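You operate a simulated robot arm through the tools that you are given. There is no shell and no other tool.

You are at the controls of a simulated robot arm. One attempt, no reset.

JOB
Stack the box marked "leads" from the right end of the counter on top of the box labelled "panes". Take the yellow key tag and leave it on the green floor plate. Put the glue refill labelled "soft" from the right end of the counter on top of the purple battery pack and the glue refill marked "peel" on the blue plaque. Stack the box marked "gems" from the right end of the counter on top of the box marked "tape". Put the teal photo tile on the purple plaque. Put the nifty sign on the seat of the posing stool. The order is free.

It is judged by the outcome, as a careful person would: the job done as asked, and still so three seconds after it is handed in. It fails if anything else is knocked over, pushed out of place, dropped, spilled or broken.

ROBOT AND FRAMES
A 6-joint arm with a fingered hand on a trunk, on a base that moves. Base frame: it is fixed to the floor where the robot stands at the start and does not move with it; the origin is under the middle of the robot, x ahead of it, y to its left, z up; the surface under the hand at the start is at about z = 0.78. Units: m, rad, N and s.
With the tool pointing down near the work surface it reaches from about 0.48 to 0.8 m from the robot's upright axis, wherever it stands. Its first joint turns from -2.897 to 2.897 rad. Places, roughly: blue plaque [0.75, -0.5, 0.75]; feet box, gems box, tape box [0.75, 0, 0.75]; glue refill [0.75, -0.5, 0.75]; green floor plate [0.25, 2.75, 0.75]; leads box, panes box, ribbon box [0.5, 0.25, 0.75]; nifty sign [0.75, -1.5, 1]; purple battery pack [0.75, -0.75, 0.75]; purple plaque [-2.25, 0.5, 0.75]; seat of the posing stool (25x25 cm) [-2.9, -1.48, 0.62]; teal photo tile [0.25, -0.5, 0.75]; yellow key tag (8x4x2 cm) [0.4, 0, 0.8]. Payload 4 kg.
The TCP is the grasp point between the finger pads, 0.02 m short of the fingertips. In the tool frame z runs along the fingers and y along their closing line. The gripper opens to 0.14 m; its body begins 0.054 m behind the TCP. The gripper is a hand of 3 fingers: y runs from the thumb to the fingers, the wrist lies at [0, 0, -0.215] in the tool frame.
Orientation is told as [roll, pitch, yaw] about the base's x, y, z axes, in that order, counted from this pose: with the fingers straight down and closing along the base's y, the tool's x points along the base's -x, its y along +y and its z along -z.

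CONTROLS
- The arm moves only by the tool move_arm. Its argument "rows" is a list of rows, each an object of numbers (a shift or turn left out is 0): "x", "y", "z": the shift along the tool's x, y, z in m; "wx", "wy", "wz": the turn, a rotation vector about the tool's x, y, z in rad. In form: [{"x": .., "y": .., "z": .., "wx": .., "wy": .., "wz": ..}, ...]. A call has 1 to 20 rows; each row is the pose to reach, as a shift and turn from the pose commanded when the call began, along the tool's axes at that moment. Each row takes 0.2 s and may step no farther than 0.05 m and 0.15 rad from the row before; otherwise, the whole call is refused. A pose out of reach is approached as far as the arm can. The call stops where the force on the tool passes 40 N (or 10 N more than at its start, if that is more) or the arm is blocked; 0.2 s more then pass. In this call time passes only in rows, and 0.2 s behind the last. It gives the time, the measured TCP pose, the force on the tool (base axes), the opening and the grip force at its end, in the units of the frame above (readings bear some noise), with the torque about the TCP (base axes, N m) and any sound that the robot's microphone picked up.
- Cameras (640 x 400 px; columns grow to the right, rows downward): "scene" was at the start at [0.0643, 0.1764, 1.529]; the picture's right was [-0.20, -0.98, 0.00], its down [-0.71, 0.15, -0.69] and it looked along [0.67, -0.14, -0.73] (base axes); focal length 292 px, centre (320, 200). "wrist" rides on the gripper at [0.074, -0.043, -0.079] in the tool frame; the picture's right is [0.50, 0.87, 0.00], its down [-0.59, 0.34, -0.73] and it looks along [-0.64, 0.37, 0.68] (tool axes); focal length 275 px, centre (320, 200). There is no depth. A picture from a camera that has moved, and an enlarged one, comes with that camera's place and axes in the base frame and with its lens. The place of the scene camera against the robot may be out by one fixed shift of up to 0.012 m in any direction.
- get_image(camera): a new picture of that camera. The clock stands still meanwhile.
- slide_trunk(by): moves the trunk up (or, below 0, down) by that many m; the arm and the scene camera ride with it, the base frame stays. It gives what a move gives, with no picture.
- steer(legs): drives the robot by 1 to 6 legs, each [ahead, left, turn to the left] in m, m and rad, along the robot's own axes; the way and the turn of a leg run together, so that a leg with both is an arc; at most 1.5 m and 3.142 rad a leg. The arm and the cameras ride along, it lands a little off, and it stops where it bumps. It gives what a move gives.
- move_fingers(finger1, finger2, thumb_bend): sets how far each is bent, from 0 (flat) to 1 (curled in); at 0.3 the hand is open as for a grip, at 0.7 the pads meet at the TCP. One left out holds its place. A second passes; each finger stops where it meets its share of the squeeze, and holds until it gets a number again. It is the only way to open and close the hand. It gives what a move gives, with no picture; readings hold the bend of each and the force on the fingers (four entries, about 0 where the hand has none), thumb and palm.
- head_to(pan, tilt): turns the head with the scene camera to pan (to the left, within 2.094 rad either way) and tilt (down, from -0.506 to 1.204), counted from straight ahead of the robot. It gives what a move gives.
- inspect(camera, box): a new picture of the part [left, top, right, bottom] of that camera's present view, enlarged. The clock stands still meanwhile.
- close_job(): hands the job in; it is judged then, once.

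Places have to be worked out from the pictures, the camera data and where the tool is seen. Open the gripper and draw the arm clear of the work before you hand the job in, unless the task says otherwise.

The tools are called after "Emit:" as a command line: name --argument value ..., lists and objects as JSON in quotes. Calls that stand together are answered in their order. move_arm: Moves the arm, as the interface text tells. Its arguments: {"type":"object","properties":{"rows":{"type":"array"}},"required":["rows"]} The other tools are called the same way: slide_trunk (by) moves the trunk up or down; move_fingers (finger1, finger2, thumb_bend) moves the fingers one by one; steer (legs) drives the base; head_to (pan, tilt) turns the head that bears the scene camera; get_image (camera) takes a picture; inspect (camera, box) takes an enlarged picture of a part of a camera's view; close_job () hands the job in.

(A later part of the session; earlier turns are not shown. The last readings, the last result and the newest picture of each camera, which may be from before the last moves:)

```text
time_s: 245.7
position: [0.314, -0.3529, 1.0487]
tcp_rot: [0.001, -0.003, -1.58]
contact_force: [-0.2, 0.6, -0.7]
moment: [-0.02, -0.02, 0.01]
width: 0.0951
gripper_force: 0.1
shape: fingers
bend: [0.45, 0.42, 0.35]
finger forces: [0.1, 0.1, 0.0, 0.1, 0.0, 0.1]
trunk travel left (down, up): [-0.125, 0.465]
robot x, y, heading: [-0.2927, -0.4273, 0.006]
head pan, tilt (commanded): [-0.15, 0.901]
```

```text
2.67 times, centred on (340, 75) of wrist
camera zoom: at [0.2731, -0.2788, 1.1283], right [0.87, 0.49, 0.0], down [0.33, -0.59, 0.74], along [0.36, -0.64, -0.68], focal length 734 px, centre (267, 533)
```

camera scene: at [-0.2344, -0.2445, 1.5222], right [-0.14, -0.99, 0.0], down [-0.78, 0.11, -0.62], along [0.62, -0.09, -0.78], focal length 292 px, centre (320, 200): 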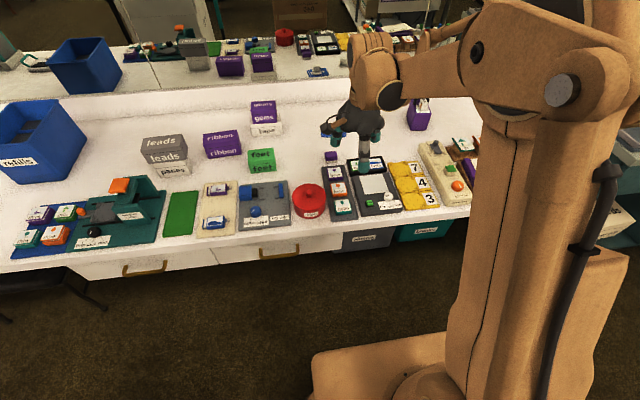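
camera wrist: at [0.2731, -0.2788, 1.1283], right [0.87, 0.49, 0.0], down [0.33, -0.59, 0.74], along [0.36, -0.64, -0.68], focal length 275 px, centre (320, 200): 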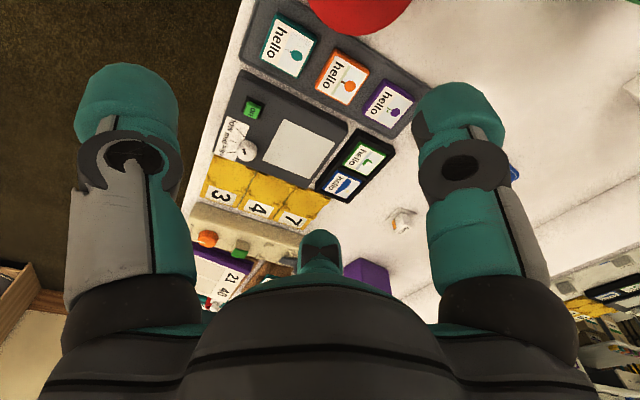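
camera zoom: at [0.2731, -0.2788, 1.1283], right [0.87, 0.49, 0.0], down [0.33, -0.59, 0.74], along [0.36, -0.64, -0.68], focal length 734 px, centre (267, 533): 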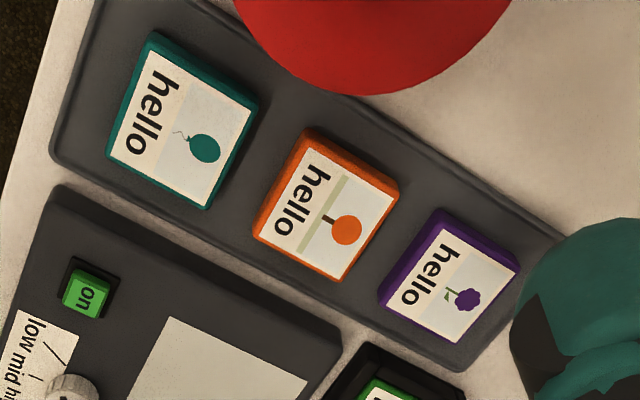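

The teal tile (≈4.7 cm, centre (0.2975, -0.392)) is hemmed in: orange tile 1.7 cm behind, console 2.5 cm right, red tin 2.3 cm left — too tight for these fingers. I'll first press lightly on its top with closed fingertips and drag it ≈3 cm toward the front edge, then grip it. I close the hand and position above it with yaw π.

Emit:
move_fingers --finger1 0.68 --finger2 0.68 --thumb_bend 0.68

Emit:
move_arm --rows '[{"x": -0.0036, "y": -0.0018, "wz": 0.142}, {"x": -0.0071, "y": -0.0036, "wz": 0.284}, {"x": -0.0107, "y": -0.0053, "wz": 0.426}, {"x": -0.0143, "y": -0.0071, "wz": 0.568}, {"x": -0.0178, "y": -0.0089, "wz": 0.71}, {"x": -0.0214, "y": -0.0107, "wz": 0.852}, {"x": -0.0249, "y": -0.0125, "wz": 0.994}, {"x": -0.0285, "y": -0.0143, "wz": 1.136}, {"x": -0.0321, "y": -0.016, "wz": 1.278}, {"x": -0.0356, "y": -0.0178, "wz": 1.42}, {"x": -0.0392, "y": -0.0196, "wz": 1.558}]'

Emit:
move_arm --rows '[{"z": 0.04}, {"z": 0.08}, {"z": 0.12}]'

Emit:
get_image --camera "wrist"

```text
time_s: 246.7
position: [0.313, -0.3532, 1.0486]
tcp_rot: [0.001, 0.001, -1.581]
contact_force: [0.2, 0.0, 0.3]
moment: [-0.01, 0.03, 0.0]
width: 0.0081
gripper_force: 0.0
shape: fingers
bend: [0.68, 0.68, 0.68]
finger forces: [0.1, 0.1, 0.1, 0.0, 0.1, 0.1]
trunk travel left (down, up): [-0.125, 0.465]
robot x, y, heading: [-0.2956, -0.4264, 0.011]
head pan, tilt (commanded): [-0.15, 0.901]
```

```text
time_s: 249.1
position: [0.2928, -0.3936, 1.0483]
tcp_rot: [-0.002, 0.001, 3.14]
contact_force: [0.1, -0.6, 0.2]
moment: [0.0, -0.02, 0.0]
width: 0.0077
gripper_force: 0.1
shape: fingers
bend: [0.68, 0.68, 0.68]
finger forces: [0.0, 0.0, 0.1, 0.0, 0.0, 0.0]
trunk travel left (down, up): [-0.125, 0.465]
robot x, y, heading: [-0.2901, -0.4285, 0.013]
head pan, tilt (commanded): [-0.15, 0.901]
```

```text
time_s: 249.9
position: [0.2948, -0.3936, 0.9277]
tcp_rot: [0.002, -0.001, -3.14]
contact_force: [-0.1, 0.4, 0.3]
moment: [0.0, 0.0, -0.01]
width: 0.0076
gripper_force: 0.2
shape: fingers
bend: [0.68, 0.68, 0.68]
finger forces: [0.1, 0.0, 0.0, 0.0, 0.0, 0.0]
trunk travel left (down, up): [-0.125, 0.465]
robot x, y, heading: [-0.294, -0.4256, 0.011]
head pan, tilt (commanded): [-0.15, 0.901]
```

```text
taken
camera wrist: at [0.3705, -0.352, 1.007], right [0.5, -0.87, 0.0], down [-0.59, -0.34, 0.73], along [-0.63, -0.37, -0.68], focal length 275 px, centre (320, 200)
```

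wrist: 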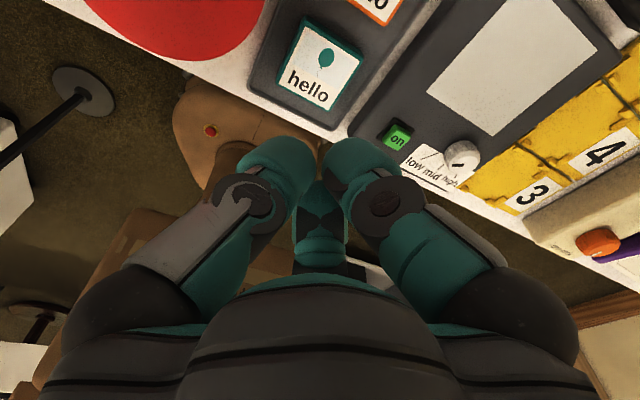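

The tile is right below the closed fingertips. I lower toward it and then in small steps to a light touch.

Emit:
move_arm --rows '[{"z": 0.04}, {"z": 0.075}, {"z": 0.092}]'

Emit:
move_arm --rows '[{"z": 0.003}, {"z": 0.006}]'

Emit:
inspect --camera "scene" --box '[280, 150, 400, 240]'

```text
time_s: 250.7
position: [0.2946, -0.3949, 0.8357]
tcp_rot: [0.0, 0.002, -3.139]
contact_force: [0.3, -0.5, -0.5]
moment: [0.01, 0.0, 0.02]
width: 0.0078
gripper_force: 0.0
shape: fingers
bend: [0.68, 0.68, 0.68]
finger forces: [0.1, 0.1, 0.0, 0.0, 0.1, 0.0]
trunk travel left (down, up): [-0.125, 0.465]
robot x, y, heading: [-0.2928, -0.4287, 0.011]
head pan, tilt (commanded): [-0.15, 0.901]
```

```text
time_s: 251.3
position: [0.2935, -0.3948, 0.8301]
tcp_rot: [0.001, 0.001, -3.139]
contact_force: [0.1, 0.1, -0.5]
moment: [0.01, -0.01, 0.02]
width: 0.0077
gripper_force: 0.1
shape: fingers
bend: [0.68, 0.68, 0.68]
finger forces: [0.1, 0.0, 0.0, 0.0, 0.0, 0.0]
trunk travel left (down, up): [-0.125, 0.465]
robot x, y, heading: [-0.2947, -0.4272, 0.016]
head pan, tilt (commanded): [-0.15, 0.901]
```

```text
4.44 times, centred on (340, 195) of scene
camera zoom: at [-0.2344, -0.2445, 1.5221], right [-0.14, -0.99, 0.0], down [-0.78, 0.11, -0.62], along [0.61, -0.09, -0.78], focal length 1296 px, centre (231, 222)
```

zoom: 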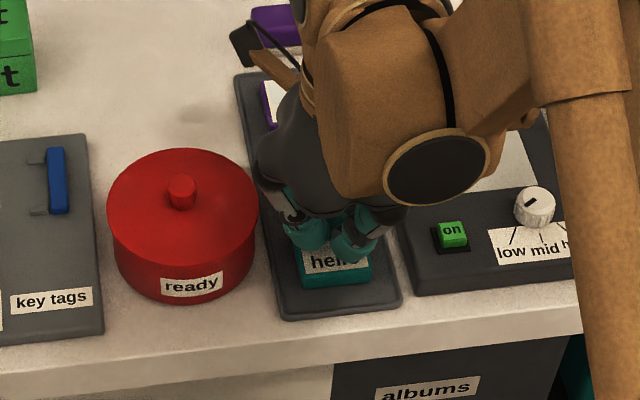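

Emit:
move_arm --rows '[{"z": 0.002}, {"z": 0.004}]'

Emit:
move_arm --rows '[{"z": 0.002}, {"z": 0.004}]'

```text
time_s: 251.9
position: [0.2933, -0.3935, 0.8252]
tcp_rot: [0.001, 0.002, -3.139]
contact_force: [0.5, 0.5, 0.3]
moment: [-0.02, 0.02, 0.03]
width: 0.0081
gripper_force: 0.1
shape: fingers
bend: [0.68, 0.68, 0.68]
finger forces: [0.1, 0.0, 0.0, 0.0, 0.0, 0.0]
trunk travel left (down, up): [-0.125, 0.465]
robot x, y, heading: [-0.2957, -0.4265, 0.007]
head pan, tilt (commanded): [-0.15, 0.901]
```

```text
time_s: 252.5
position: [0.2937, -0.3928, 0.8225]
tcp_rot: [0.0, 0.001, -3.14]
contact_force: [1.1, 2.5, 10.7]
moment: [0.23, -0.06, -0.06]
width: 0.007
gripper_force: 4.5
shape: fingers
bend: [0.68, 0.68, 0.68]
finger forces: [0.0, 0.0, 0.1, 0.0, 11.0, 0.1]
trunk travel left (down, up): [-0.125, 0.465]
robot x, y, heading: [-0.2925, -0.4297, 0.014]
head pan, tilt (commanded): [-0.15, 0.901]
```

Light contact (≈11 N). I drag the tile toward the front edge (-x) by 3 cm.

Emit:
move_arm --rows '[{"x": -0.005}, {"x": -0.01}, {"x": -0.015}, {"x": -0.02}, {"x": -0.025}, {"x": -0.03}]'

Emit:
get_image --camera "wrist"

Emit:
inspect --camera "scene" --box '[280, 150, 400, 240]'

```text
time_s: 253.9
position: [0.2637, -0.3936, 0.8221]
tcp_rot: [-0.002, 0.001, -3.14]
contact_force: [0.6, 0.1, 2.4]
moment: [0.05, -0.03, -0.01]
width: 0.0064
gripper_force: 1.5
shape: fingers
bend: [0.68, 0.68, 0.68]
finger forces: [0.0, 0.1, 0.0, 0.1, 2.4, 0.1]
trunk travel left (down, up): [-0.125, 0.465]
robot x, y, heading: [-0.2931, -0.4238, 0.012]
head pan, tilt (commanded): [-0.15, 0.901]
```

```text
taken
camera wrist: at [0.3389, -0.3505, 0.9019], right [0.5, -0.87, 0.0], down [-0.59, -0.34, 0.73], along [-0.63, -0.37, -0.68], focal length 275 px, centre (320, 200)
```

wrist: 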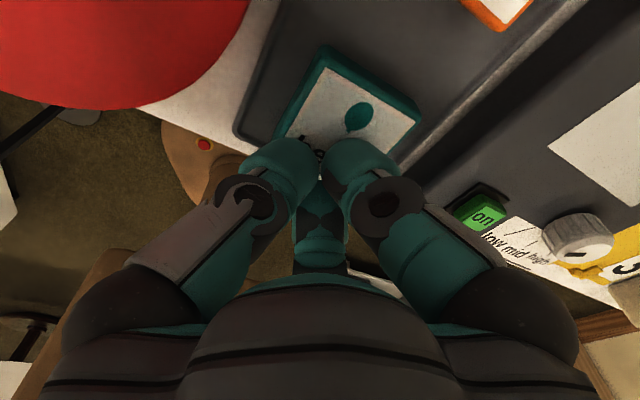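

```text
4.44 times, centred on (340, 195) of scene
camera zoom: at [-0.2346, -0.2446, 1.5221], right [-0.14, -0.99, 0.0], down [-0.78, 0.11, -0.62], along [0.61, -0.09, -0.78], focal length 1296 px, centre (231, 222)
```

zoom: 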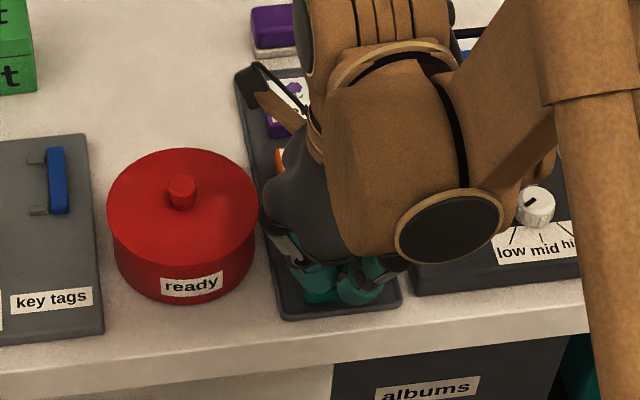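

It slid about 1.3 cm and then the fingertips slipped. I lift and look at the tile's present position.

Emit:
move_arm --rows '[{"z": -0.04}, {"z": -0.08}, {"z": -0.11}]'

Emit:
get_image --camera "wrist"

Emit:
inspect --camera "wrist" --box '[220, 0, 420, 125]'

Emit:
inspect --camera "scene" --box '[280, 150, 400, 240]'

```text
time_s: 254.7
position: [0.2637, -0.3922, 0.9356]
tcp_rot: [-0.001, 0.003, -3.139]
contact_force: [-0.5, 0.2, -0.1]
moment: [0.0, 0.01, -0.05]
width: 0.0072
gripper_force: 0.1
shape: fingers
bend: [0.68, 0.68, 0.68]
finger forces: [0.1, 0.1, 0.0, 0.0, 0.1, 0.0]
trunk travel left (down, up): [-0.125, 0.465]
robot x, y, heading: [-0.2894, -0.429, 0.007]
head pan, tilt (commanded): [-0.15, 0.901]
```

```text
taken
camera wrist: at [0.3381, -0.3494, 1.0142], right [0.5, -0.87, 0.0], down [-0.59, -0.34, 0.73], along [-0.63, -0.37, -0.68], focal length 275 px, centre (320, 200)
```

wrist: 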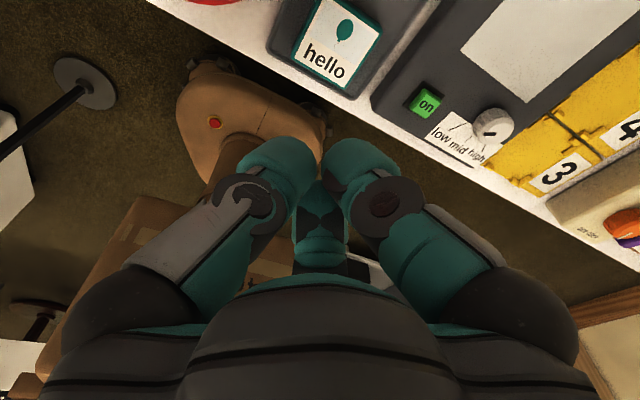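

```text
3.20 times, centred on (320, 62) of wrist
camera zoom: at [0.3381, -0.3494, 1.0142], right [0.5, -0.87, 0.0], down [-0.59, -0.34, 0.73], along [-0.63, -0.37, -0.68], focal length 881 px, centre (320, 640)
```

zoom: 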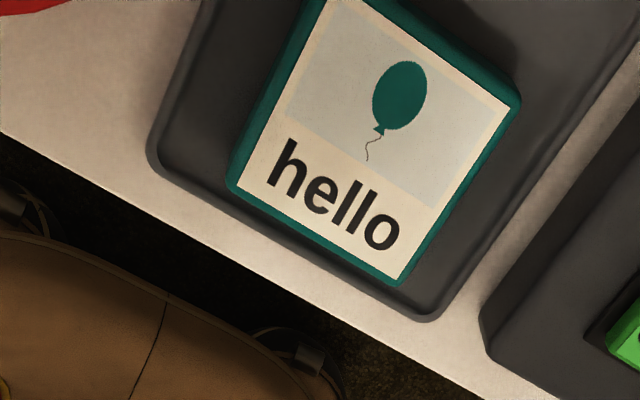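

```text
4.44 times, centred on (340, 195) of scene
camera zoom: at [-0.2349, -0.2446, 1.5222], right [-0.14, -0.99, 0.0], down [-0.78, 0.11, -0.62], along [0.61, -0.09, -0.78], focal length 1296 px, centre (231, 222)
```

zoom: 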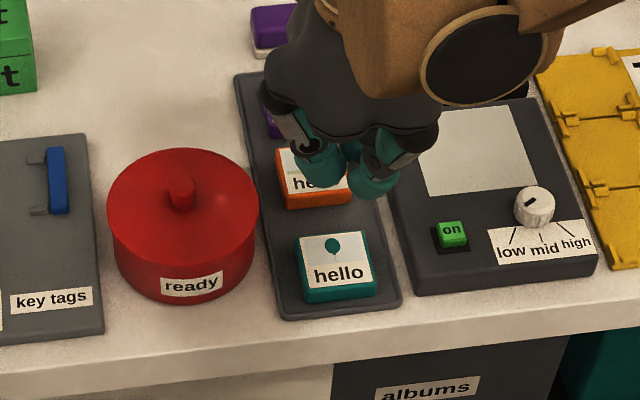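

The tile stopped at the strip's front rim: now x 0.259–0.307, y -0.371–-0.418, leaving a 3 cm gap to the orange tile. I'll also drag it ~1.2 cm toward +y, away from the console, pressing a little harder.

Emit:
move_arm --rows '[{"x": 0.0095, "y": 0.001, "z": 0.03}, {"x": 0.019, "y": 0.002, "z": 0.07}, {"x": 0.019, "y": 0.002, "z": 0.1}, {"x": 0.019, "y": 0.002, "z": 0.108}]'

Emit:
move_arm --rows '[{"z": 0.003}, {"z": 0.006}, {"z": 0.008}]'

```text
time_s: 255.7
position: [0.2834, -0.3943, 0.8265]
tcp_rot: [0.001, 0.001, -3.141]
contact_force: [1.2, 0.3, 0.0]
moment: [-0.04, 0.03, -0.01]
width: 0.0075
gripper_force: 0.0
shape: fingers
bend: [0.68, 0.68, 0.68]
finger forces: [0.0, 0.0, 0.1, 0.0, 0.0, 0.1]
trunk travel left (down, up): [-0.125, 0.465]
robot x, y, heading: [-0.2947, -0.4247, 0.008]
head pan, tilt (commanded): [-0.15, 0.901]
```

```text
time_s: 256.4
position: [0.282, -0.3937, 0.8215]
tcp_rot: [0.0, 0.006, -3.138]
contact_force: [0.6, 1.5, 29.8]
moment: [0.09, -0.01, 0.01]
width: 0.0053
gripper_force: 15.5
shape: fingers
bend: [0.68, 0.68, 0.69]
finger forces: [10.7, 6.3, 0.1, 0.0, 13.8, 0.0]
trunk travel left (down, up): [-0.125, 0.465]
robot x, y, heading: [-0.2951, -0.4262, 0.014]
head pan, tilt (commanded): [-0.15, 0.901]
stopped in row 3: the force on the tool passed its limit at 45 N (the readings are from after the stop); the commanded pose is now the measured one
```

Firm contact (~30 N) with all three tips. I drag it toward +y.

Emit:
move_arm --rows '[{"y": -0.003}, {"y": -0.006}, {"y": -0.009}, {"y": -0.012}, {"y": -0.014}]'

Emit:
move_arm --rows '[{"z": -0.04}, {"z": -0.08}, {"z": -0.11}]'

Emit:
inspect --camera "wrist" --box '[220, 0, 420, 125]'

```text
time_s: 257.6
position: [0.2808, -0.3798, 0.8214]
tcp_rot: [0.001, 0.002, -3.139]
contact_force: [1.3, -5.4, 23.8]
moment: [-0.14, -0.11, 0.03]
width: 0.0034
gripper_force: 14.8
shape: fingers
bend: [0.69, 0.69, 0.69]
finger forces: [11.1, 10.1, 0.0, 0.0, 8.5, 0.0]
trunk travel left (down, up): [-0.125, 0.465]
robot x, y, heading: [-0.292, -0.4251, 0.012]
head pan, tilt (commanded): [-0.15, 0.901]
```

```text
time_s: 258.4
position: [0.2813, -0.3802, 0.9293]
tcp_rot: [-0.001, 0.004, -3.138]
contact_force: [0.7, -1.1, -0.2]
moment: [-0.03, 0.03, -0.02]
width: 0.0073
gripper_force: 0.1
shape: fingers
bend: [0.68, 0.68, 0.68]
finger forces: [0.0, 0.1, 0.0, 0.0, 0.1, 0.0]
trunk travel left (down, up): [-0.125, 0.465]
robot x, y, heading: [-0.2939, -0.4263, 0.006]
head pan, tilt (commanded): [-0.15, 0.901]
```

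```text
3.20 times, centred on (320, 62) of wrist
camera zoom: at [0.3567, -0.3374, 1.009], right [0.5, -0.86, 0.0], down [-0.59, -0.34, 0.73], along [-0.63, -0.37, -0.68], focal length 881 px, centre (320, 640)
```

zoom: 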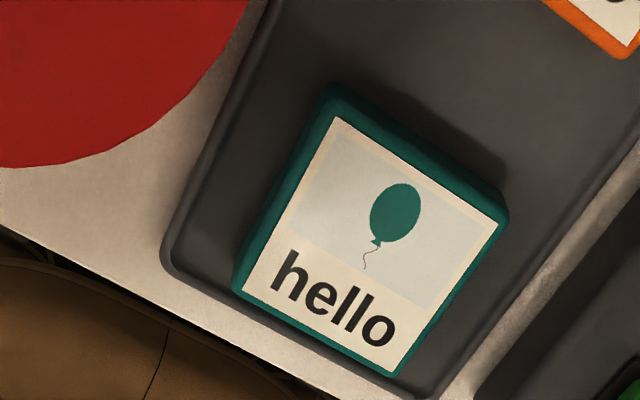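

The tile didn't move sideways (tips slip on its paper), but its present place allows a grip with the digits at 345°, 105° and 225°: one finger in the 3 cm slot behind it, thumb on the tin side, the other finger at the free front-right corner. I pre-shape the fingers and position above it to check clearances.

Emit:
move_fingers --finger1 0.555 --finger2 0.5 --thumb_bend 0.53

Emit:
move_arm --rows '[{"x": 0.0005, "y": 0.0067, "z": 0.02, "wz": -0.13}, {"x": 0.0009, "y": 0.0135, "z": 0.045, "wz": -0.259}]'

Emit:
get_image --camera "wrist"

Emit:
inspect --camera "wrist" --box '[160, 0, 480, 200]'

```text
time_s: 259.4
position: [0.2819, -0.3816, 0.929]
tcp_rot: [-0.001, 0.002, -3.138]
contact_force: [-0.9, 0.1, -0.1]
moment: [0.01, 0.01, -0.04]
width: 0.0509
gripper_force: 0.0
shape: fingers
bend: [0.55, 0.5, 0.53]
finger forces: [0.1, 0.1, 0.1, 0.0, 0.1, 0.0]
trunk travel left (down, up): [-0.125, 0.465]
robot x, y, heading: [-0.2958, -0.4276, 0.014]
head pan, tilt (commanded): [-0.15, 0.901]
```

```text
time_s: 260.0
position: [0.2828, -0.3948, 0.8839]
tcp_rot: [0.001, 0.003, -2.878]
contact_force: [-0.2, -0.6, -0.2]
moment: [0.01, -0.03, -0.02]
width: 0.0509
gripper_force: 0.0
shape: fingers
bend: [0.55, 0.5, 0.53]
finger forces: [0.0, 0.0, 0.1, 0.0, 0.0, 0.0]
trunk travel left (down, up): [-0.125, 0.465]
robot x, y, heading: [-0.2934, -0.4276, 0.01]
head pan, tilt (commanded): [-0.15, 0.901]
```

```text
taken
camera wrist: at [0.3439, -0.3344, 0.9633], right [0.71, -0.71, 0.0], down [-0.48, -0.48, 0.73], along [-0.52, -0.52, -0.68], focal length 275 px, centre (320, 200)
```

wrist: 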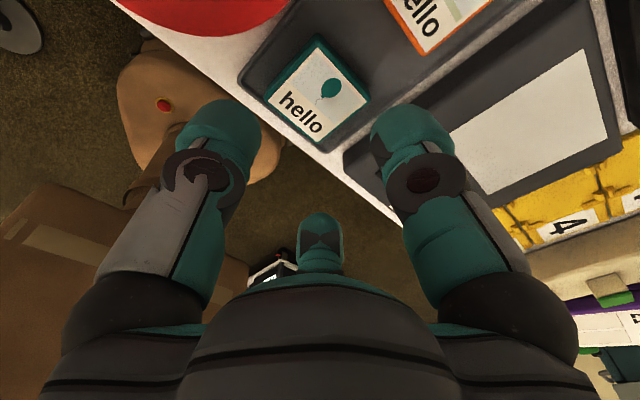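

```text
2.00 times, centred on (320, 100) of wrist
camera zoom: at [0.3439, -0.3344, 0.9633], right [0.71, -0.71, 0.0], down [-0.48, -0.48, 0.73], along [-0.52, -0.52, -0.68], focal length 551 px, centre (320, 400)
```

zoom: 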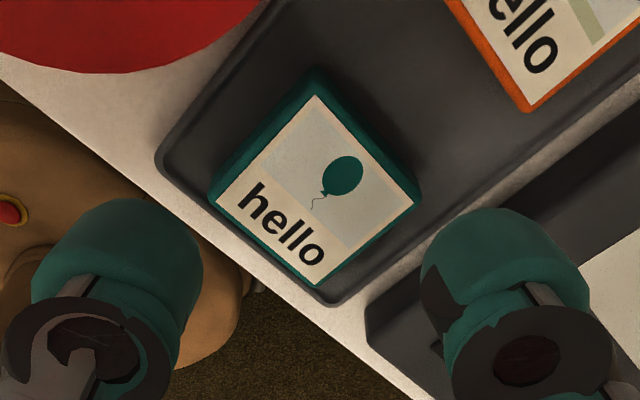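

Measured from this view, the slot behind the tile spans x≈0.307–0.342 and the finger tip sits at x≈0.324, centred; thumb and the other finger are clear of tin and console. I descend carefully.

Emit:
move_arm --rows '[{"z": 0.025}, {"z": 0.045}]'

Emit:
inspect --camera "wrist" --box '[160, 0, 480, 200]'

Emit:
inspect --camera "scene" --box '[290, 160, 390, 235]'

```text
time_s: 260.6
position: [0.2847, -0.3937, 0.839]
tcp_rot: [0.0, 0.002, -2.881]
contact_force: [-0.6, -0.8, 0.5]
moment: [-0.02, 0.0, -0.06]
width: 0.0508
gripper_force: 0.0
shape: fingers
bend: [0.55, 0.5, 0.53]
finger forces: [0.0, 0.0, 0.1, 0.1, 0.0, 0.0]
trunk travel left (down, up): [-0.125, 0.465]
robot x, y, heading: [-0.2938, -0.4259, 0.008]
head pan, tilt (commanded): [-0.15, 0.901]
```

```text
2.00 times, centred on (320, 100) of wrist
camera zoom: at [0.3463, -0.3343, 0.9188], right [0.71, -0.71, 0.0], down [-0.48, -0.48, 0.73], along [-0.52, -0.52, -0.68], focal length 551 px, centre (320, 400)
```

zoom: 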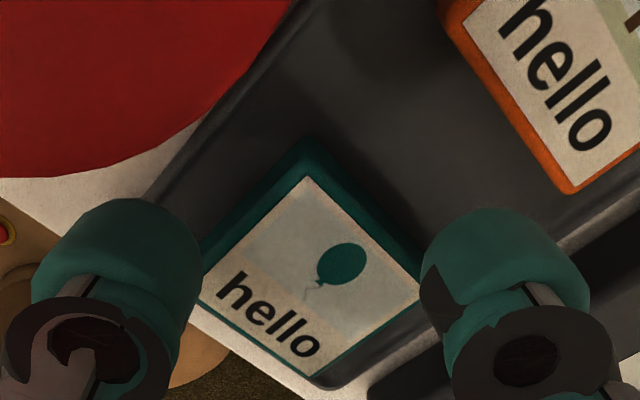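

```text
5.33 times, centred on (340, 198) of scene
camera zoom: at [-0.2341, -0.2444, 1.5221], right [-0.14, -0.99, 0.0], down [-0.78, 0.11, -0.62], along [0.61, -0.09, -0.78], focal length 1555 px, centre (213, 213)
```

zoom: 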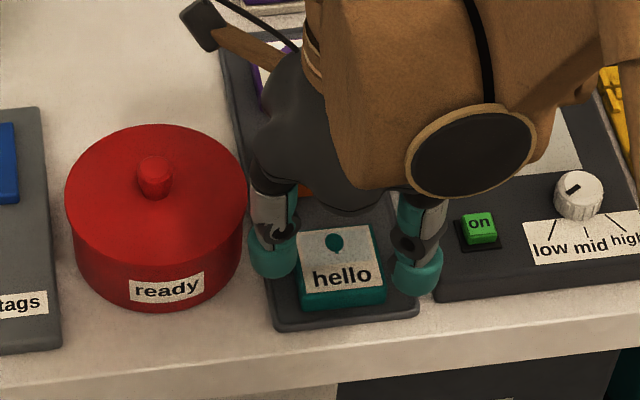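

Everything is lined up. I descend the last centimetres in small steps.

Emit:
move_arm --rows '[{"z": 0.006}, {"z": 0.012}]'

Emit:
move_arm --rows '[{"z": 0.004}, {"z": 0.008}, {"z": 0.0105}]'

Emit:
get_image --camera "wrist"

```text
time_s: 261.2
position: [0.2836, -0.394, 0.8269]
tcp_rot: [0.001, 0.002, -2.879]
contact_force: [0.0, 0.1, 0.1]
moment: [-0.01, 0.0, 0.0]
width: 0.0508
gripper_force: 0.1
shape: fingers
bend: [0.55, 0.5, 0.53]
finger forces: [0.0, 0.0, 0.1, 0.0, 0.0, 0.0]
trunk travel left (down, up): [-0.125, 0.465]
robot x, y, heading: [-0.2949, -0.426, 0.013]
head pan, tilt (commanded): [-0.15, 0.901]
```

```text
time_s: 262.0
position: [0.2846, -0.3931, 0.8172]
tcp_rot: [0.001, 0.001, -2.881]
contact_force: [0.3, -0.9, -0.5]
moment: [0.01, 0.0, -0.02]
width: 0.051
gripper_force: 0.3
shape: fingers
bend: [0.55, 0.5, 0.53]
finger forces: [0.0, 0.2, 0.0, 0.0, 0.1, 0.0]
trunk travel left (down, up): [-0.125, 0.465]
robot x, y, heading: [-0.2936, -0.4231, 0.011]
head pan, tilt (commanded): [-0.15, 0.901]
```

```text
taken
camera wrist: at [0.3456, -0.3334, 0.8969], right [0.71, -0.71, 0.0], down [-0.48, -0.48, 0.73], along [-0.52, -0.52, -0.68], focal length 275 px, centre (320, 200)
```

wrist: 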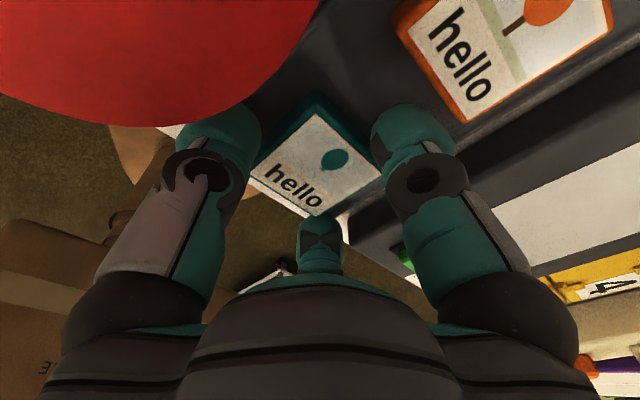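

No contact anywhere. I go 1.5 mm lower and close all three on the tile.

Emit:
move_arm --rows '[{"z": 0.0015}]'

Emit:
move_fingers --finger1 0.68 --finger2 0.68 --thumb_bend 0.68

Emit:
get_image --camera "wrist"

Emit:
inspect --camera "scene" --box '[290, 160, 390, 235]'

```text
time_s: 262.4
position: [0.2846, -0.3956, 0.8156]
tcp_rot: [0.0, 0.002, -2.88]
contact_force: [0.1, -0.5, 0.6]
moment: [-0.02, -0.04, 0.0]
width: 0.0509
gripper_force: 0.3
shape: fingers
bend: [0.55, 0.5, 0.53]
finger forces: [0.0, 0.1, 0.0, 0.1, 0.1, 0.0]
trunk travel left (down, up): [-0.125, 0.465]
robot x, y, heading: [-0.2923, -0.4287, 0.005]
head pan, tilt (commanded): [-0.15, 0.901]
```

```text
time_s: 263.4
position: [0.2846, -0.393, 0.8165]
tcp_rot: [0.002, 0.004, -2.88]
contact_force: [1.2, 2.1, 4.6]
moment: [-0.11, 0.12, 0.01]
width: 0.0377
gripper_force: 19.0
shape: fingers
bend: [0.58, 0.51, 0.6]
finger forces: [7.0, 12.9, 0.1, 0.0, 17.8, 0.0]
trunk travel left (down, up): [-0.125, 0.465]
robot x, y, heading: [-0.295, -0.4296, 0.016]
head pan, tilt (commanded): [-0.15, 0.901]
```

```text
taken
camera wrist: at [0.346, -0.3336, 0.896], right [0.71, -0.71, 0.0], down [-0.48, -0.48, 0.73], along [-0.52, -0.52, -0.68], focal length 275 px, centre (320, 200)
```

wrist: 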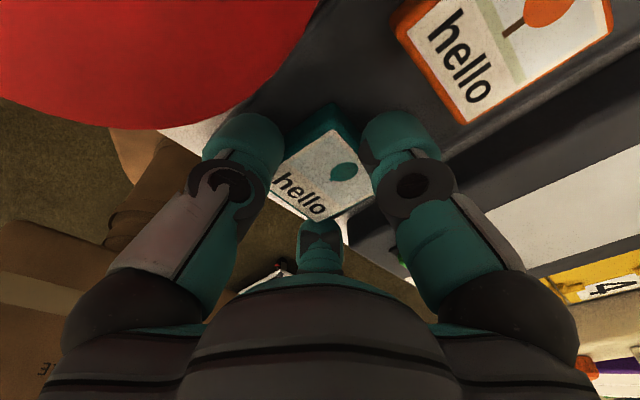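

```text
5.33 times, centred on (340, 198) of scene
camera zoom: at [-0.2347, -0.2443, 1.5222], right [-0.14, -0.99, 0.0], down [-0.78, 0.11, -0.62], along [0.62, -0.09, -0.78], focal length 1555 px, centre (213, 213)
```

zoom: 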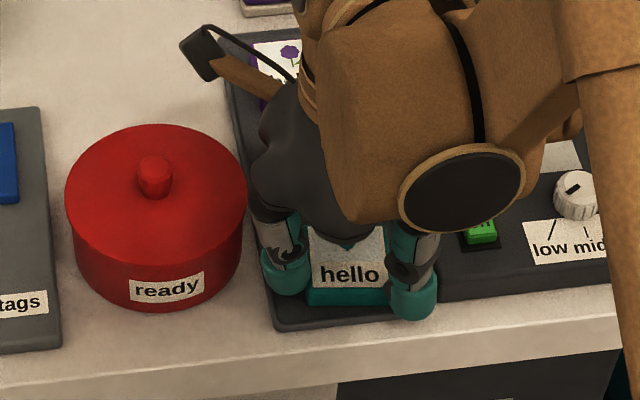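

The tile is clamped by all three. I lift it slowly and check.

Emit:
move_arm --rows '[{"z": -0.004}, {"z": -0.009}, {"z": -0.015}]'

Emit:
inspect --camera "wrist" --box '[200, 80, 440, 260]'

Emit:
inspect --camera "scene" --box '[290, 160, 390, 235]'

```text
time_s: 264.2
position: [0.2837, -0.3945, 0.8315]
tcp_rot: [-0.001, 0.003, -2.881]
contact_force: [0.7, -0.4, -0.6]
moment: [0.0, 0.0, 0.01]
width: 0.0355
gripper_force: 17.1
shape: fingers
bend: [0.59, 0.5, 0.61]
finger forces: [7.0, 12.3, 0.0, 0.1, 14.9, 0.0]
trunk travel left (down, up): [-0.125, 0.465]
robot x, y, heading: [-0.2884, -0.4279, 0.014]
head pan, tilt (commanded): [-0.15, 0.901]
```

```text
2.22 times, centred on (320, 170) of wrist
camera zoom: at [0.3452, -0.3337, 0.9102], right [0.71, -0.71, 0.0], down [-0.48, -0.48, 0.73], along [-0.52, -0.52, -0.68], focal length 612 px, centre (320, 267)
```

zoom: 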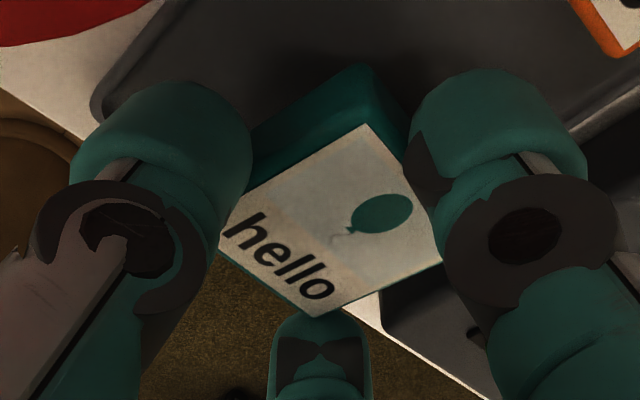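

```text
5.33 times, centred on (340, 198) of scene
camera zoom: at [-0.2345, -0.2444, 1.5221], right [-0.14, -0.99, 0.0], down [-0.78, 0.11, -0.62], along [0.61, -0.09, -0.78], focal length 1555 px, centre (213, 213)
```

zoom: 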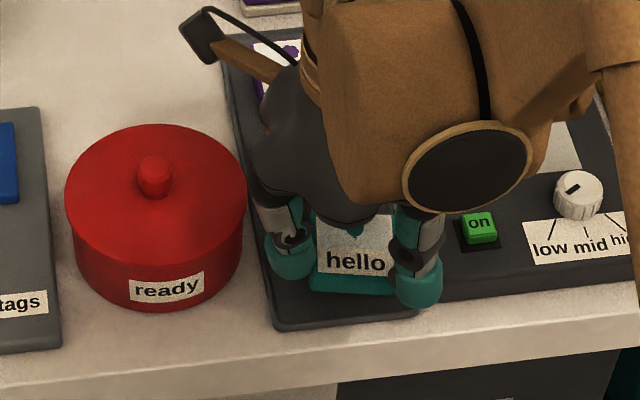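

The tile is held well. I raise it, back away and take the same route to the cloth table.

Emit:
move_arm --rows '[{"z": -0.04}, {"z": -0.08}, {"z": -0.12}, {"z": -0.16}, {"z": -0.2}, {"z": -0.22}]'

Emit:
steer --legs '[[-0.72, 0, -0.01], [0, 0, 1.571], [0, 0.68, 0]]'

Emit:
get_image --camera "wrist"

```text
time_s: 265.6
position: [0.2838, -0.3936, 1.0496]
tcp_rot: [0.001, 0.003, -2.88]
contact_force: [0.4, -0.3, 1.1]
moment: [0.01, -0.02, 0.04]
width: 0.0352
gripper_force: 17.2
shape: fingers
bend: [0.59, 0.5, 0.61]
finger forces: [7.0, 12.5, 0.0, 0.0, 14.9, 0.0]
trunk travel left (down, up): [-0.125, 0.465]
robot x, y, heading: [-0.2952, -0.428, 0.018]
head pan, tilt (commanded): [-0.15, 0.901]
```

```text
time_s: 276.7
position: [-1.7362, 0.1345, 1.0501]
tcp_rot: [0.002, 0.0, -1.3]
contact_force: [-0.2, -0.4, 0.2]
moment: [0.0, -0.02, -0.01]
width: 0.0356
gripper_force: 16.8
shape: fingers
bend: [0.59, 0.5, 0.61]
finger forces: [7.1, 12.0, 0.0, 0.0, 14.8, 0.1]
trunk travel left (down, up): [-0.125, 0.465]
robot x, y, heading: [-1.7012, -0.443, 1.586]
head pan, tilt (commanded): [-0.15, 0.901]
```

```text
taken
camera wrist: at [-1.7953, 0.194, 1.1293], right [0.7, 0.71, 0.0], down [0.48, -0.48, 0.73], along [0.52, -0.51, -0.68], focal length 275 px, centre (320, 200)
```

wrist: 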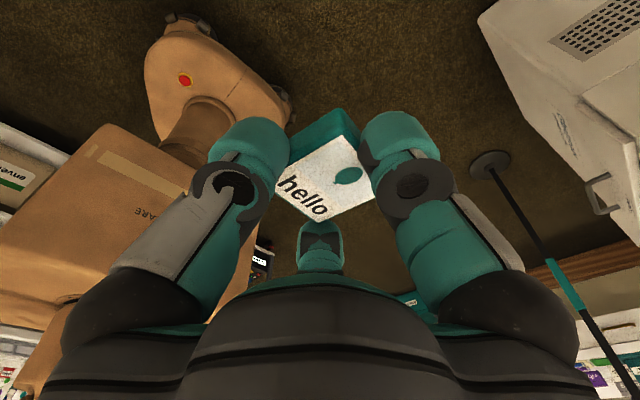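

Still held. I drive ahead 0.84 m to stand beside the table, then look left at the plaque.

Emit:
steer --legs '[[0.84, 0, -0.015]]'

Emit:
head_to --pan 1.4 --tilt 0.95

Emit:
get_image --camera "scene"

```text
time_s: 281.2
position: [-1.7357, 0.9903, 1.0496]
tcp_rot: [0.0, 0.002, -1.318]
contact_force: [-0.7, -0.5, 0.3]
moment: [0.0, -0.01, -0.03]
width: 0.0351
gripper_force: 16.6
shape: fingers
bend: [0.59, 0.5, 0.61]
finger forces: [7.1, 12.0, 0.1, 0.0, 14.6, 0.1]
trunk travel left (down, up): [-0.125, 0.465]
robot x, y, heading: [-1.7059, 0.4117, 1.574]
head pan, tilt (commanded): [-0.15, 0.901]
```

```text
time_s: 282.8
position: [-1.7365, 0.9884, 1.0498]
tcp_rot: [0.0, 0.002, -1.317]
contact_force: [-0.6, 0.5, -0.8]
moment: [0.02, 0.05, -0.03]
width: 0.0351
gripper_force: 17.3
shape: fingers
bend: [0.59, 0.5, 0.61]
finger forces: [7.0, 12.1, 0.0, 0.0, 14.7, 0.0]
trunk travel left (down, up): [-0.125, 0.465]
robot x, y, heading: [-1.7044, 0.4119, 1.574]
head pan, tilt (commanded): [1.4, 0.949]
```

```text
taken
camera scene: at [-1.9633, 0.4069, 1.5185], right [0.17, 0.99, 0.0], down [0.8, -0.14, -0.58], along [-0.57, 0.1, -0.81], focal length 292 px, centre (320, 200)
```

scene: 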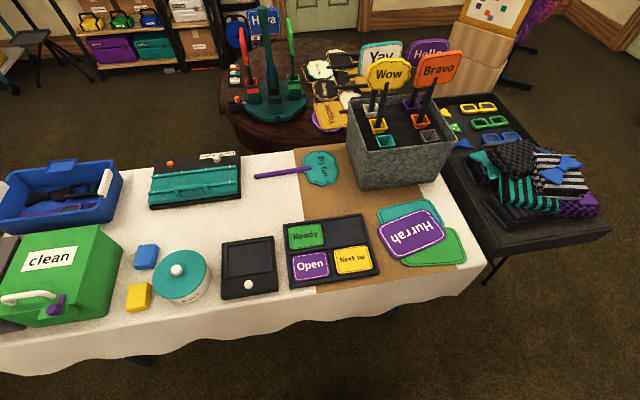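

The plaque is at ≈(-2.28, 0.433). I swing the arm in an arc around the robot to the left at z≈1.05 — well clear of the sign bucket (x<-2.5).

Emit:
move_arm --rows '[{"x": 0.0069, "y": -0.0421, "wz": -0.0739}, {"x": 0.0106, "y": -0.0846, "wz": -0.1478}, {"x": 0.0111, "y": -0.1272, "wz": -0.2217}, {"x": 0.0085, "y": -0.1698, "wz": -0.2956}, {"x": 0.0028, "y": -0.212, "wz": -0.3695}, {"x": -0.0061, "y": -0.2538, "wz": -0.4434}, {"x": -0.018, "y": -0.2948, "wz": -0.5173}, {"x": -0.0328, "y": -0.3347, "wz": -0.5912}, {"x": -0.0505, "y": -0.3733, "wz": -0.6651}, {"x": -0.0712, "y": -0.4107, "wz": -0.739}, {"x": -0.0945, "y": -0.4464, "wz": -0.8129}, {"x": -0.1203, "y": -0.4803, "wz": -0.8868}, {"x": -0.1487, "y": -0.5122, "wz": -0.9607}, {"x": -0.1792, "y": -0.5419, "wz": -1.0346}, {"x": -0.212, "y": -0.5693, "wz": -1.1085}, {"x": -0.2466, "y": -0.5942, "wz": -1.1824}, {"x": -0.283, "y": -0.6164, "wz": -1.2563}, {"x": -0.3209, "y": -0.636, "wz": -1.3302}, {"x": -0.3601, "y": -0.6527, "wz": -1.4041}, {"x": -0.4005, "y": -0.6664, "wz": -1.478}]'

Emit:
get_image --camera "wrist"

Emit:
get_image --camera "scene"

```text
time_s: 287.2
position: [-2.2712, 0.521, 1.0513]
tcp_rot: [0.003, 0.0, 0.007]
contact_force: [-0.1, 0.1, -0.6]
moment: [0.0, -0.01, 0.0]
width: 0.0348
gripper_force: 16.8
shape: fingers
bend: [0.59, 0.5, 0.62]
finger forces: [7.2, 11.7, 0.0, 0.0, 14.6, 0.0]
trunk travel left (down, up): [-0.125, 0.465]
robot x, y, heading: [-1.7051, 0.412, 1.575]
head pan, tilt (commanded): [1.4, 0.949]
stopped in row 20: the arm was blocked; the commanded pose is now the measured one
```

```text
taken
camera wrist: at [-2.3444, 0.4771, 1.1304], right [-0.51, 0.86, 0.0], down [0.58, 0.34, 0.74], along [0.63, 0.37, -0.68], focal length 275 px, centre (320, 200)
```

wrist: 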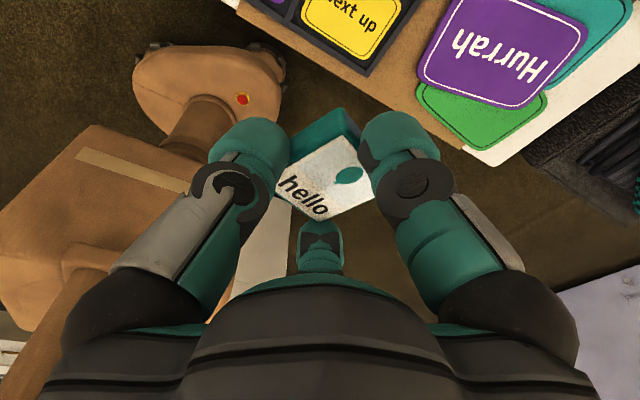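

```text
taken
camera scene: at [-1.9635, 0.4072, 1.5185], right [0.17, 0.99, 0.0], down [0.8, -0.14, -0.58], along [-0.57, 0.1, -0.81], focal length 292 px, centre (320, 200)
```

scene: 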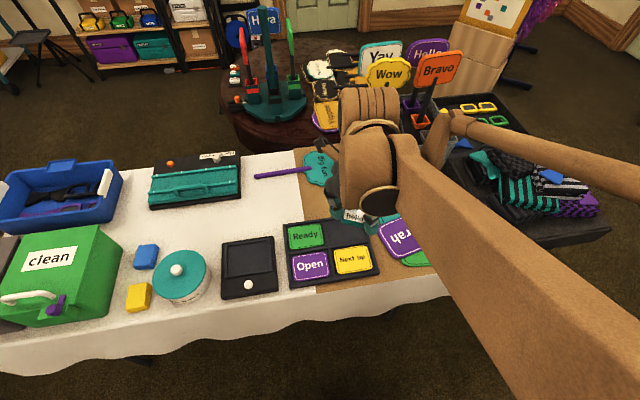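

The arm reached its stop against the robot's own mast at y≈0.52 (nothing touched on the table). I'll instead reverse the robot 9 cm so the hand comes over the plaque.

Emit:
steer --legs '[[-0.09, 0, 0]]'

Emit:
get_image --camera "wrist"

Emit:
inspect --camera "wrist" --box '[200, 0, 440, 150]'

Emit:
inspect --camera "wrist" --box '[220, 80, 420, 240]'

```text
time_s: 288.3
position: [-2.2732, 0.4265, 1.0519]
tcp_rot: [0.003, -0.003, 0.013]
contact_force: [-0.1, -1.0, 0.1]
moment: [0.03, -0.01, 0.0]
width: 0.035
gripper_force: 16.7
shape: fingers
bend: [0.59, 0.5, 0.62]
finger forces: [7.2, 11.6, 0.0, 0.0, 14.5, 0.1]
trunk travel left (down, up): [-0.125, 0.465]
robot x, y, heading: [-1.7086, 0.323, 1.573]
head pan, tilt (commanded): [1.4, 0.949]
```

```text
taken
camera wrist: at [-2.3444, 0.3827, 1.1304], right [-0.51, 0.86, 0.0], down [0.58, 0.34, 0.74], along [0.63, 0.38, -0.68], focal length 275 px, centre (320, 200)
```

wrist: 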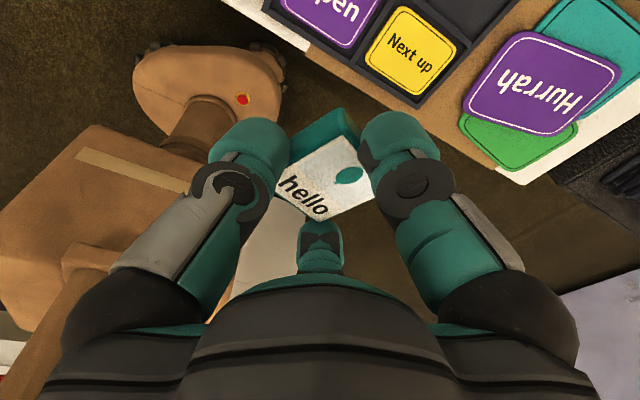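

```text
2.67 times, centred on (320, 75) of wrist
camera zoom: at [-2.3444, 0.3827, 1.1304], right [-0.51, 0.86, 0.0], down [0.58, 0.34, 0.74], along [0.63, 0.38, -0.68], focal length 734 px, centre (320, 533)
```

zoom: 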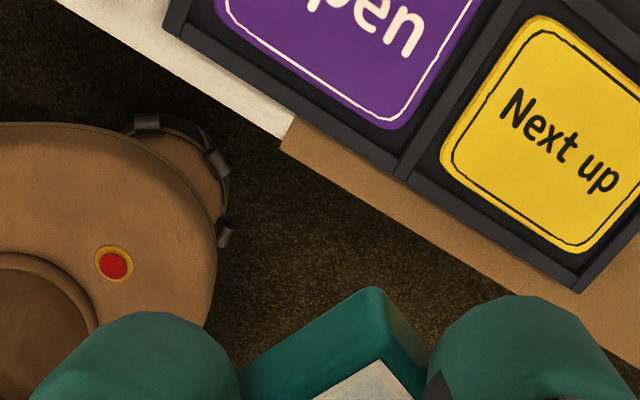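

```text
2.50 times, centred on (320, 160) of wrist
camera zoom: at [-2.3444, 0.3827, 1.1304], right [-0.51, 0.86, 0.0], down [0.58, 0.34, 0.74], along [0.63, 0.38, -0.68], focal length 688 px, centre (320, 300)
```

zoom: 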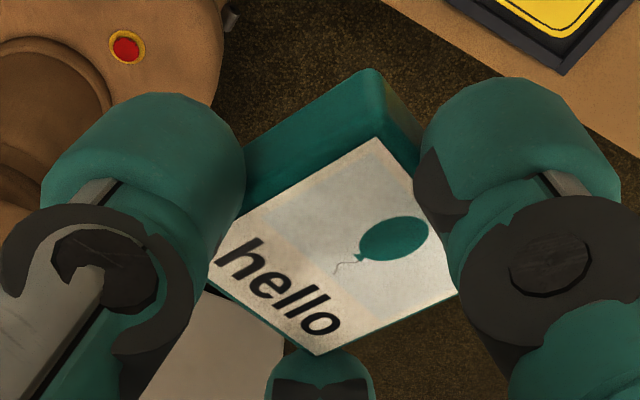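

I measure the plaque at centre ≈ (-2.284, 0.433), top z≈0.75, and the tile in hand ≈ (+7.5, +8.4) mm from the TCP, turned ≈27°. To keep the arm clear of the mast I reverse 6 cm more, then bring the hand forward again and align the tile.

Emit:
steer --legs '[[-0.06, 0, 0]]'

```text
time_s: 289.2
position: [-2.2705, 0.3674, 1.0525]
tcp_rot: [0.003, -0.003, 0.01]
contact_force: [-0.5, -0.2, -0.5]
moment: [0.08, -0.04, 0.03]
width: 0.0351
gripper_force: 16.3
shape: fingers
bend: [0.59, 0.5, 0.62]
finger forces: [7.1, 11.7, 0.0, 0.0, 14.4, 0.0]
trunk travel left (down, up): [-0.125, 0.465]
robot x, y, heading: [-1.7043, 0.2578, 1.576]
head pan, tilt (commanded): [1.4, 0.949]
```

Emit:
move_arm --rows '[{"x": 0.004, "y": 0.0137, "wz": -0.1175}, {"x": 0.008, "y": 0.0274, "wz": -0.235}, {"x": 0.012, "y": 0.0411, "wz": -0.3525}, {"x": 0.016, "y": 0.0548, "wz": -0.47}]'

Emit:
move_arm --rows '[{"z": 0.04}, {"z": 0.08}, {"z": 0.12}]'

Emit:
get_image --camera "wrist"

Emit:
inspect --camera "scene" --box '[240, 170, 420, 300]'

```text
time_s: 290.2
position: [-2.2884, 0.4228, 1.0511]
tcp_rot: [0.002, -0.002, 0.482]
contact_force: [0.4, 0.4, -0.8]
moment: [-0.01, 0.02, 0.0]
width: 0.0347
gripper_force: 17.1
shape: fingers
bend: [0.59, 0.5, 0.62]
finger forces: [7.1, 11.8, 0.1, 0.0, 14.5, 0.1]
trunk travel left (down, up): [-0.125, 0.465]
robot x, y, heading: [-1.7062, 0.261, 1.576]
head pan, tilt (commanded): [1.4, 0.949]
```

```text
time_s: 291.1
position: [-2.2885, 0.4232, 0.9312]
tcp_rot: [0.002, -0.002, 0.48]
contact_force: [0.1, 0.1, -0.4]
moment: [-0.01, -0.01, 0.0]
width: 0.0349
gripper_force: 17.2
shape: fingers
bend: [0.59, 0.5, 0.62]
finger forces: [7.1, 11.9, 0.1, 0.0, 14.5, 0.0]
trunk travel left (down, up): [-0.125, 0.465]
robot x, y, heading: [-1.7086, 0.2637, 1.575]
head pan, tilt (commanded): [1.4, 0.949]
```

```text
taken
camera wrist: at [-2.333, 0.3508, 1.0102], right [-0.84, 0.54, 0.0], down [0.36, 0.57, 0.74], along [0.4, 0.62, -0.68], focal length 275 px, centre (320, 200)
```

wrist: 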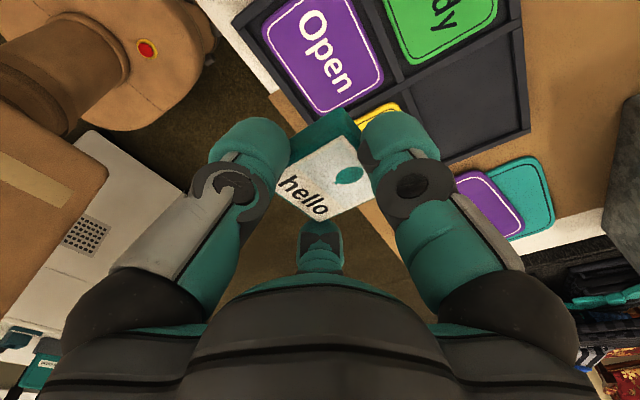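

```text
3.08 times, centred on (330, 235) of scene
camera zoom: at [-1.9636, 0.2548, 1.5184], right [0.17, 0.99, 0.0], down [0.8, -0.14, -0.58], along [-0.57, 0.1, -0.81], focal length 897 px, centre (289, 92)
```

zoom: 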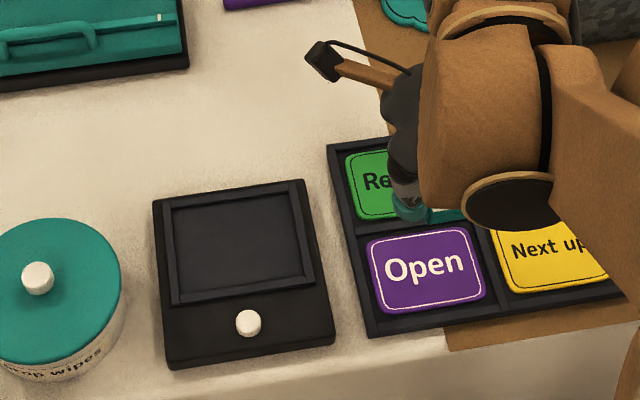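

I zoom the wrist view on the plaque for a precise fix.

Emit:
inspect --camera "wrist" --box '[220, 0, 420, 125]'

Emit:
inspect --camera "wrist" --box '[220, 80, 420, 240]'

```text
3.20 times, centred on (320, 62) of wrist
camera zoom: at [-2.333, 0.3508, 1.0102], right [-0.84, 0.54, 0.0], down [0.36, 0.57, 0.74], along [0.4, 0.62, -0.68], focal length 881 px, centre (320, 640)
```

zoom: 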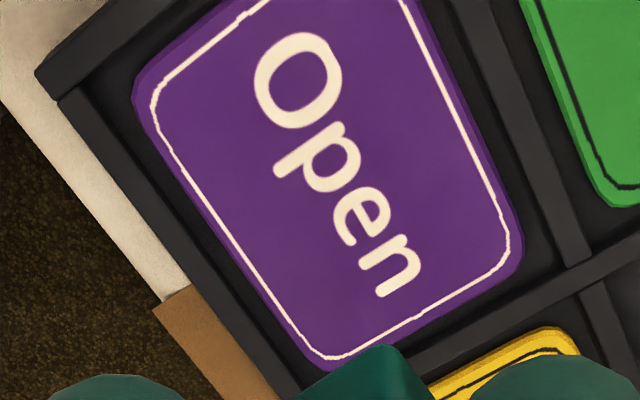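

```text
2.50 times, centred on (320, 160) of wrist
camera zoom: at [-2.333, 0.3508, 1.0102], right [-0.84, 0.54, 0.0], down [0.36, 0.57, 0.74], along [0.4, 0.62, -0.68], focal length 688 px, centre (320, 300)
```

zoom: 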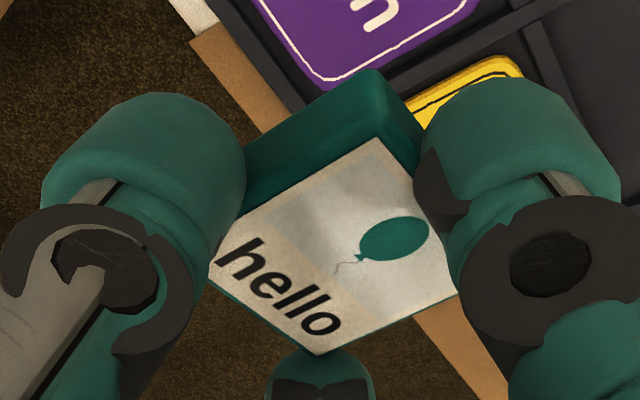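

Plaque spans x -2.3215…-2.254, y 0.385…0.480; the tile is centred over it within 3 mm. I lower to just above it and then feel for contact.

Emit:
move_arm --rows '[{"z": 0.045}, {"z": 0.09}, {"z": 0.125}, {"z": 0.138}]'

Emit:
move_arm --rows '[{"z": 0.003}, {"z": 0.006}]'

Emit:
inspect --camera "wrist" --box '[180, 40, 460, 260]'

```text
time_s: 292.1
position: [-2.2862, 0.4222, 0.7927]
tcp_rot: [0.001, -0.002, 0.48]
contact_force: [-0.4, 0.8, -0.5]
moment: [-0.02, -0.01, -0.04]
width: 0.035
gripper_force: 17.0
shape: fingers
bend: [0.59, 0.5, 0.62]
finger forces: [7.2, 12.0, 0.1, 0.1, 14.4, 0.0]
trunk travel left (down, up): [-0.125, 0.465]
robot x, y, heading: [-1.7033, 0.262, 1.572]
head pan, tilt (commanded): [1.4, 0.949]
```

```text
time_s: 292.6
position: [-2.2875, 0.4221, 0.7882]
tcp_rot: [0.004, -0.001, 0.479]
contact_force: [-0.1, -1.1, 12.4]
moment: [0.39, -0.12, -0.01]
width: 0.0346
gripper_force: 19.7
shape: fingers
bend: [0.59, 0.5, 0.62]
finger forces: [8.0, 15.0, 0.1, 0.1, 16.0, 0.0]
trunk travel left (down, up): [-0.125, 0.465]
robot x, y, heading: [-1.7052, 0.2562, 1.574]
head pan, tilt (commanded): [1.4, 0.949]
```

```text
1.82 times, centred on (320, 150) of wrist
camera zoom: at [-2.3315, 0.3495, 0.8669], right [-0.84, 0.54, 0.0], down [0.36, 0.57, 0.74], along [0.39, 0.62, -0.68], focal length 500 px, centre (320, 291)
```

zoom: 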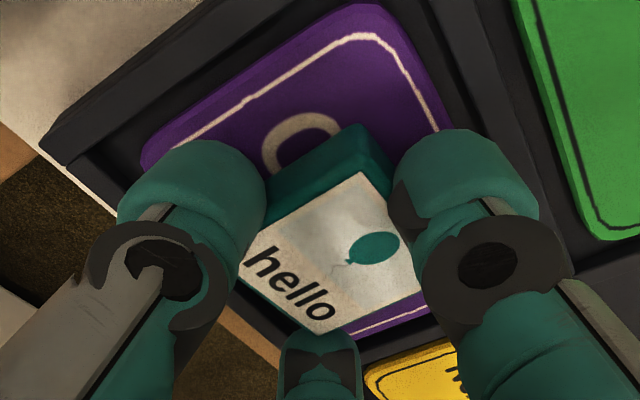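

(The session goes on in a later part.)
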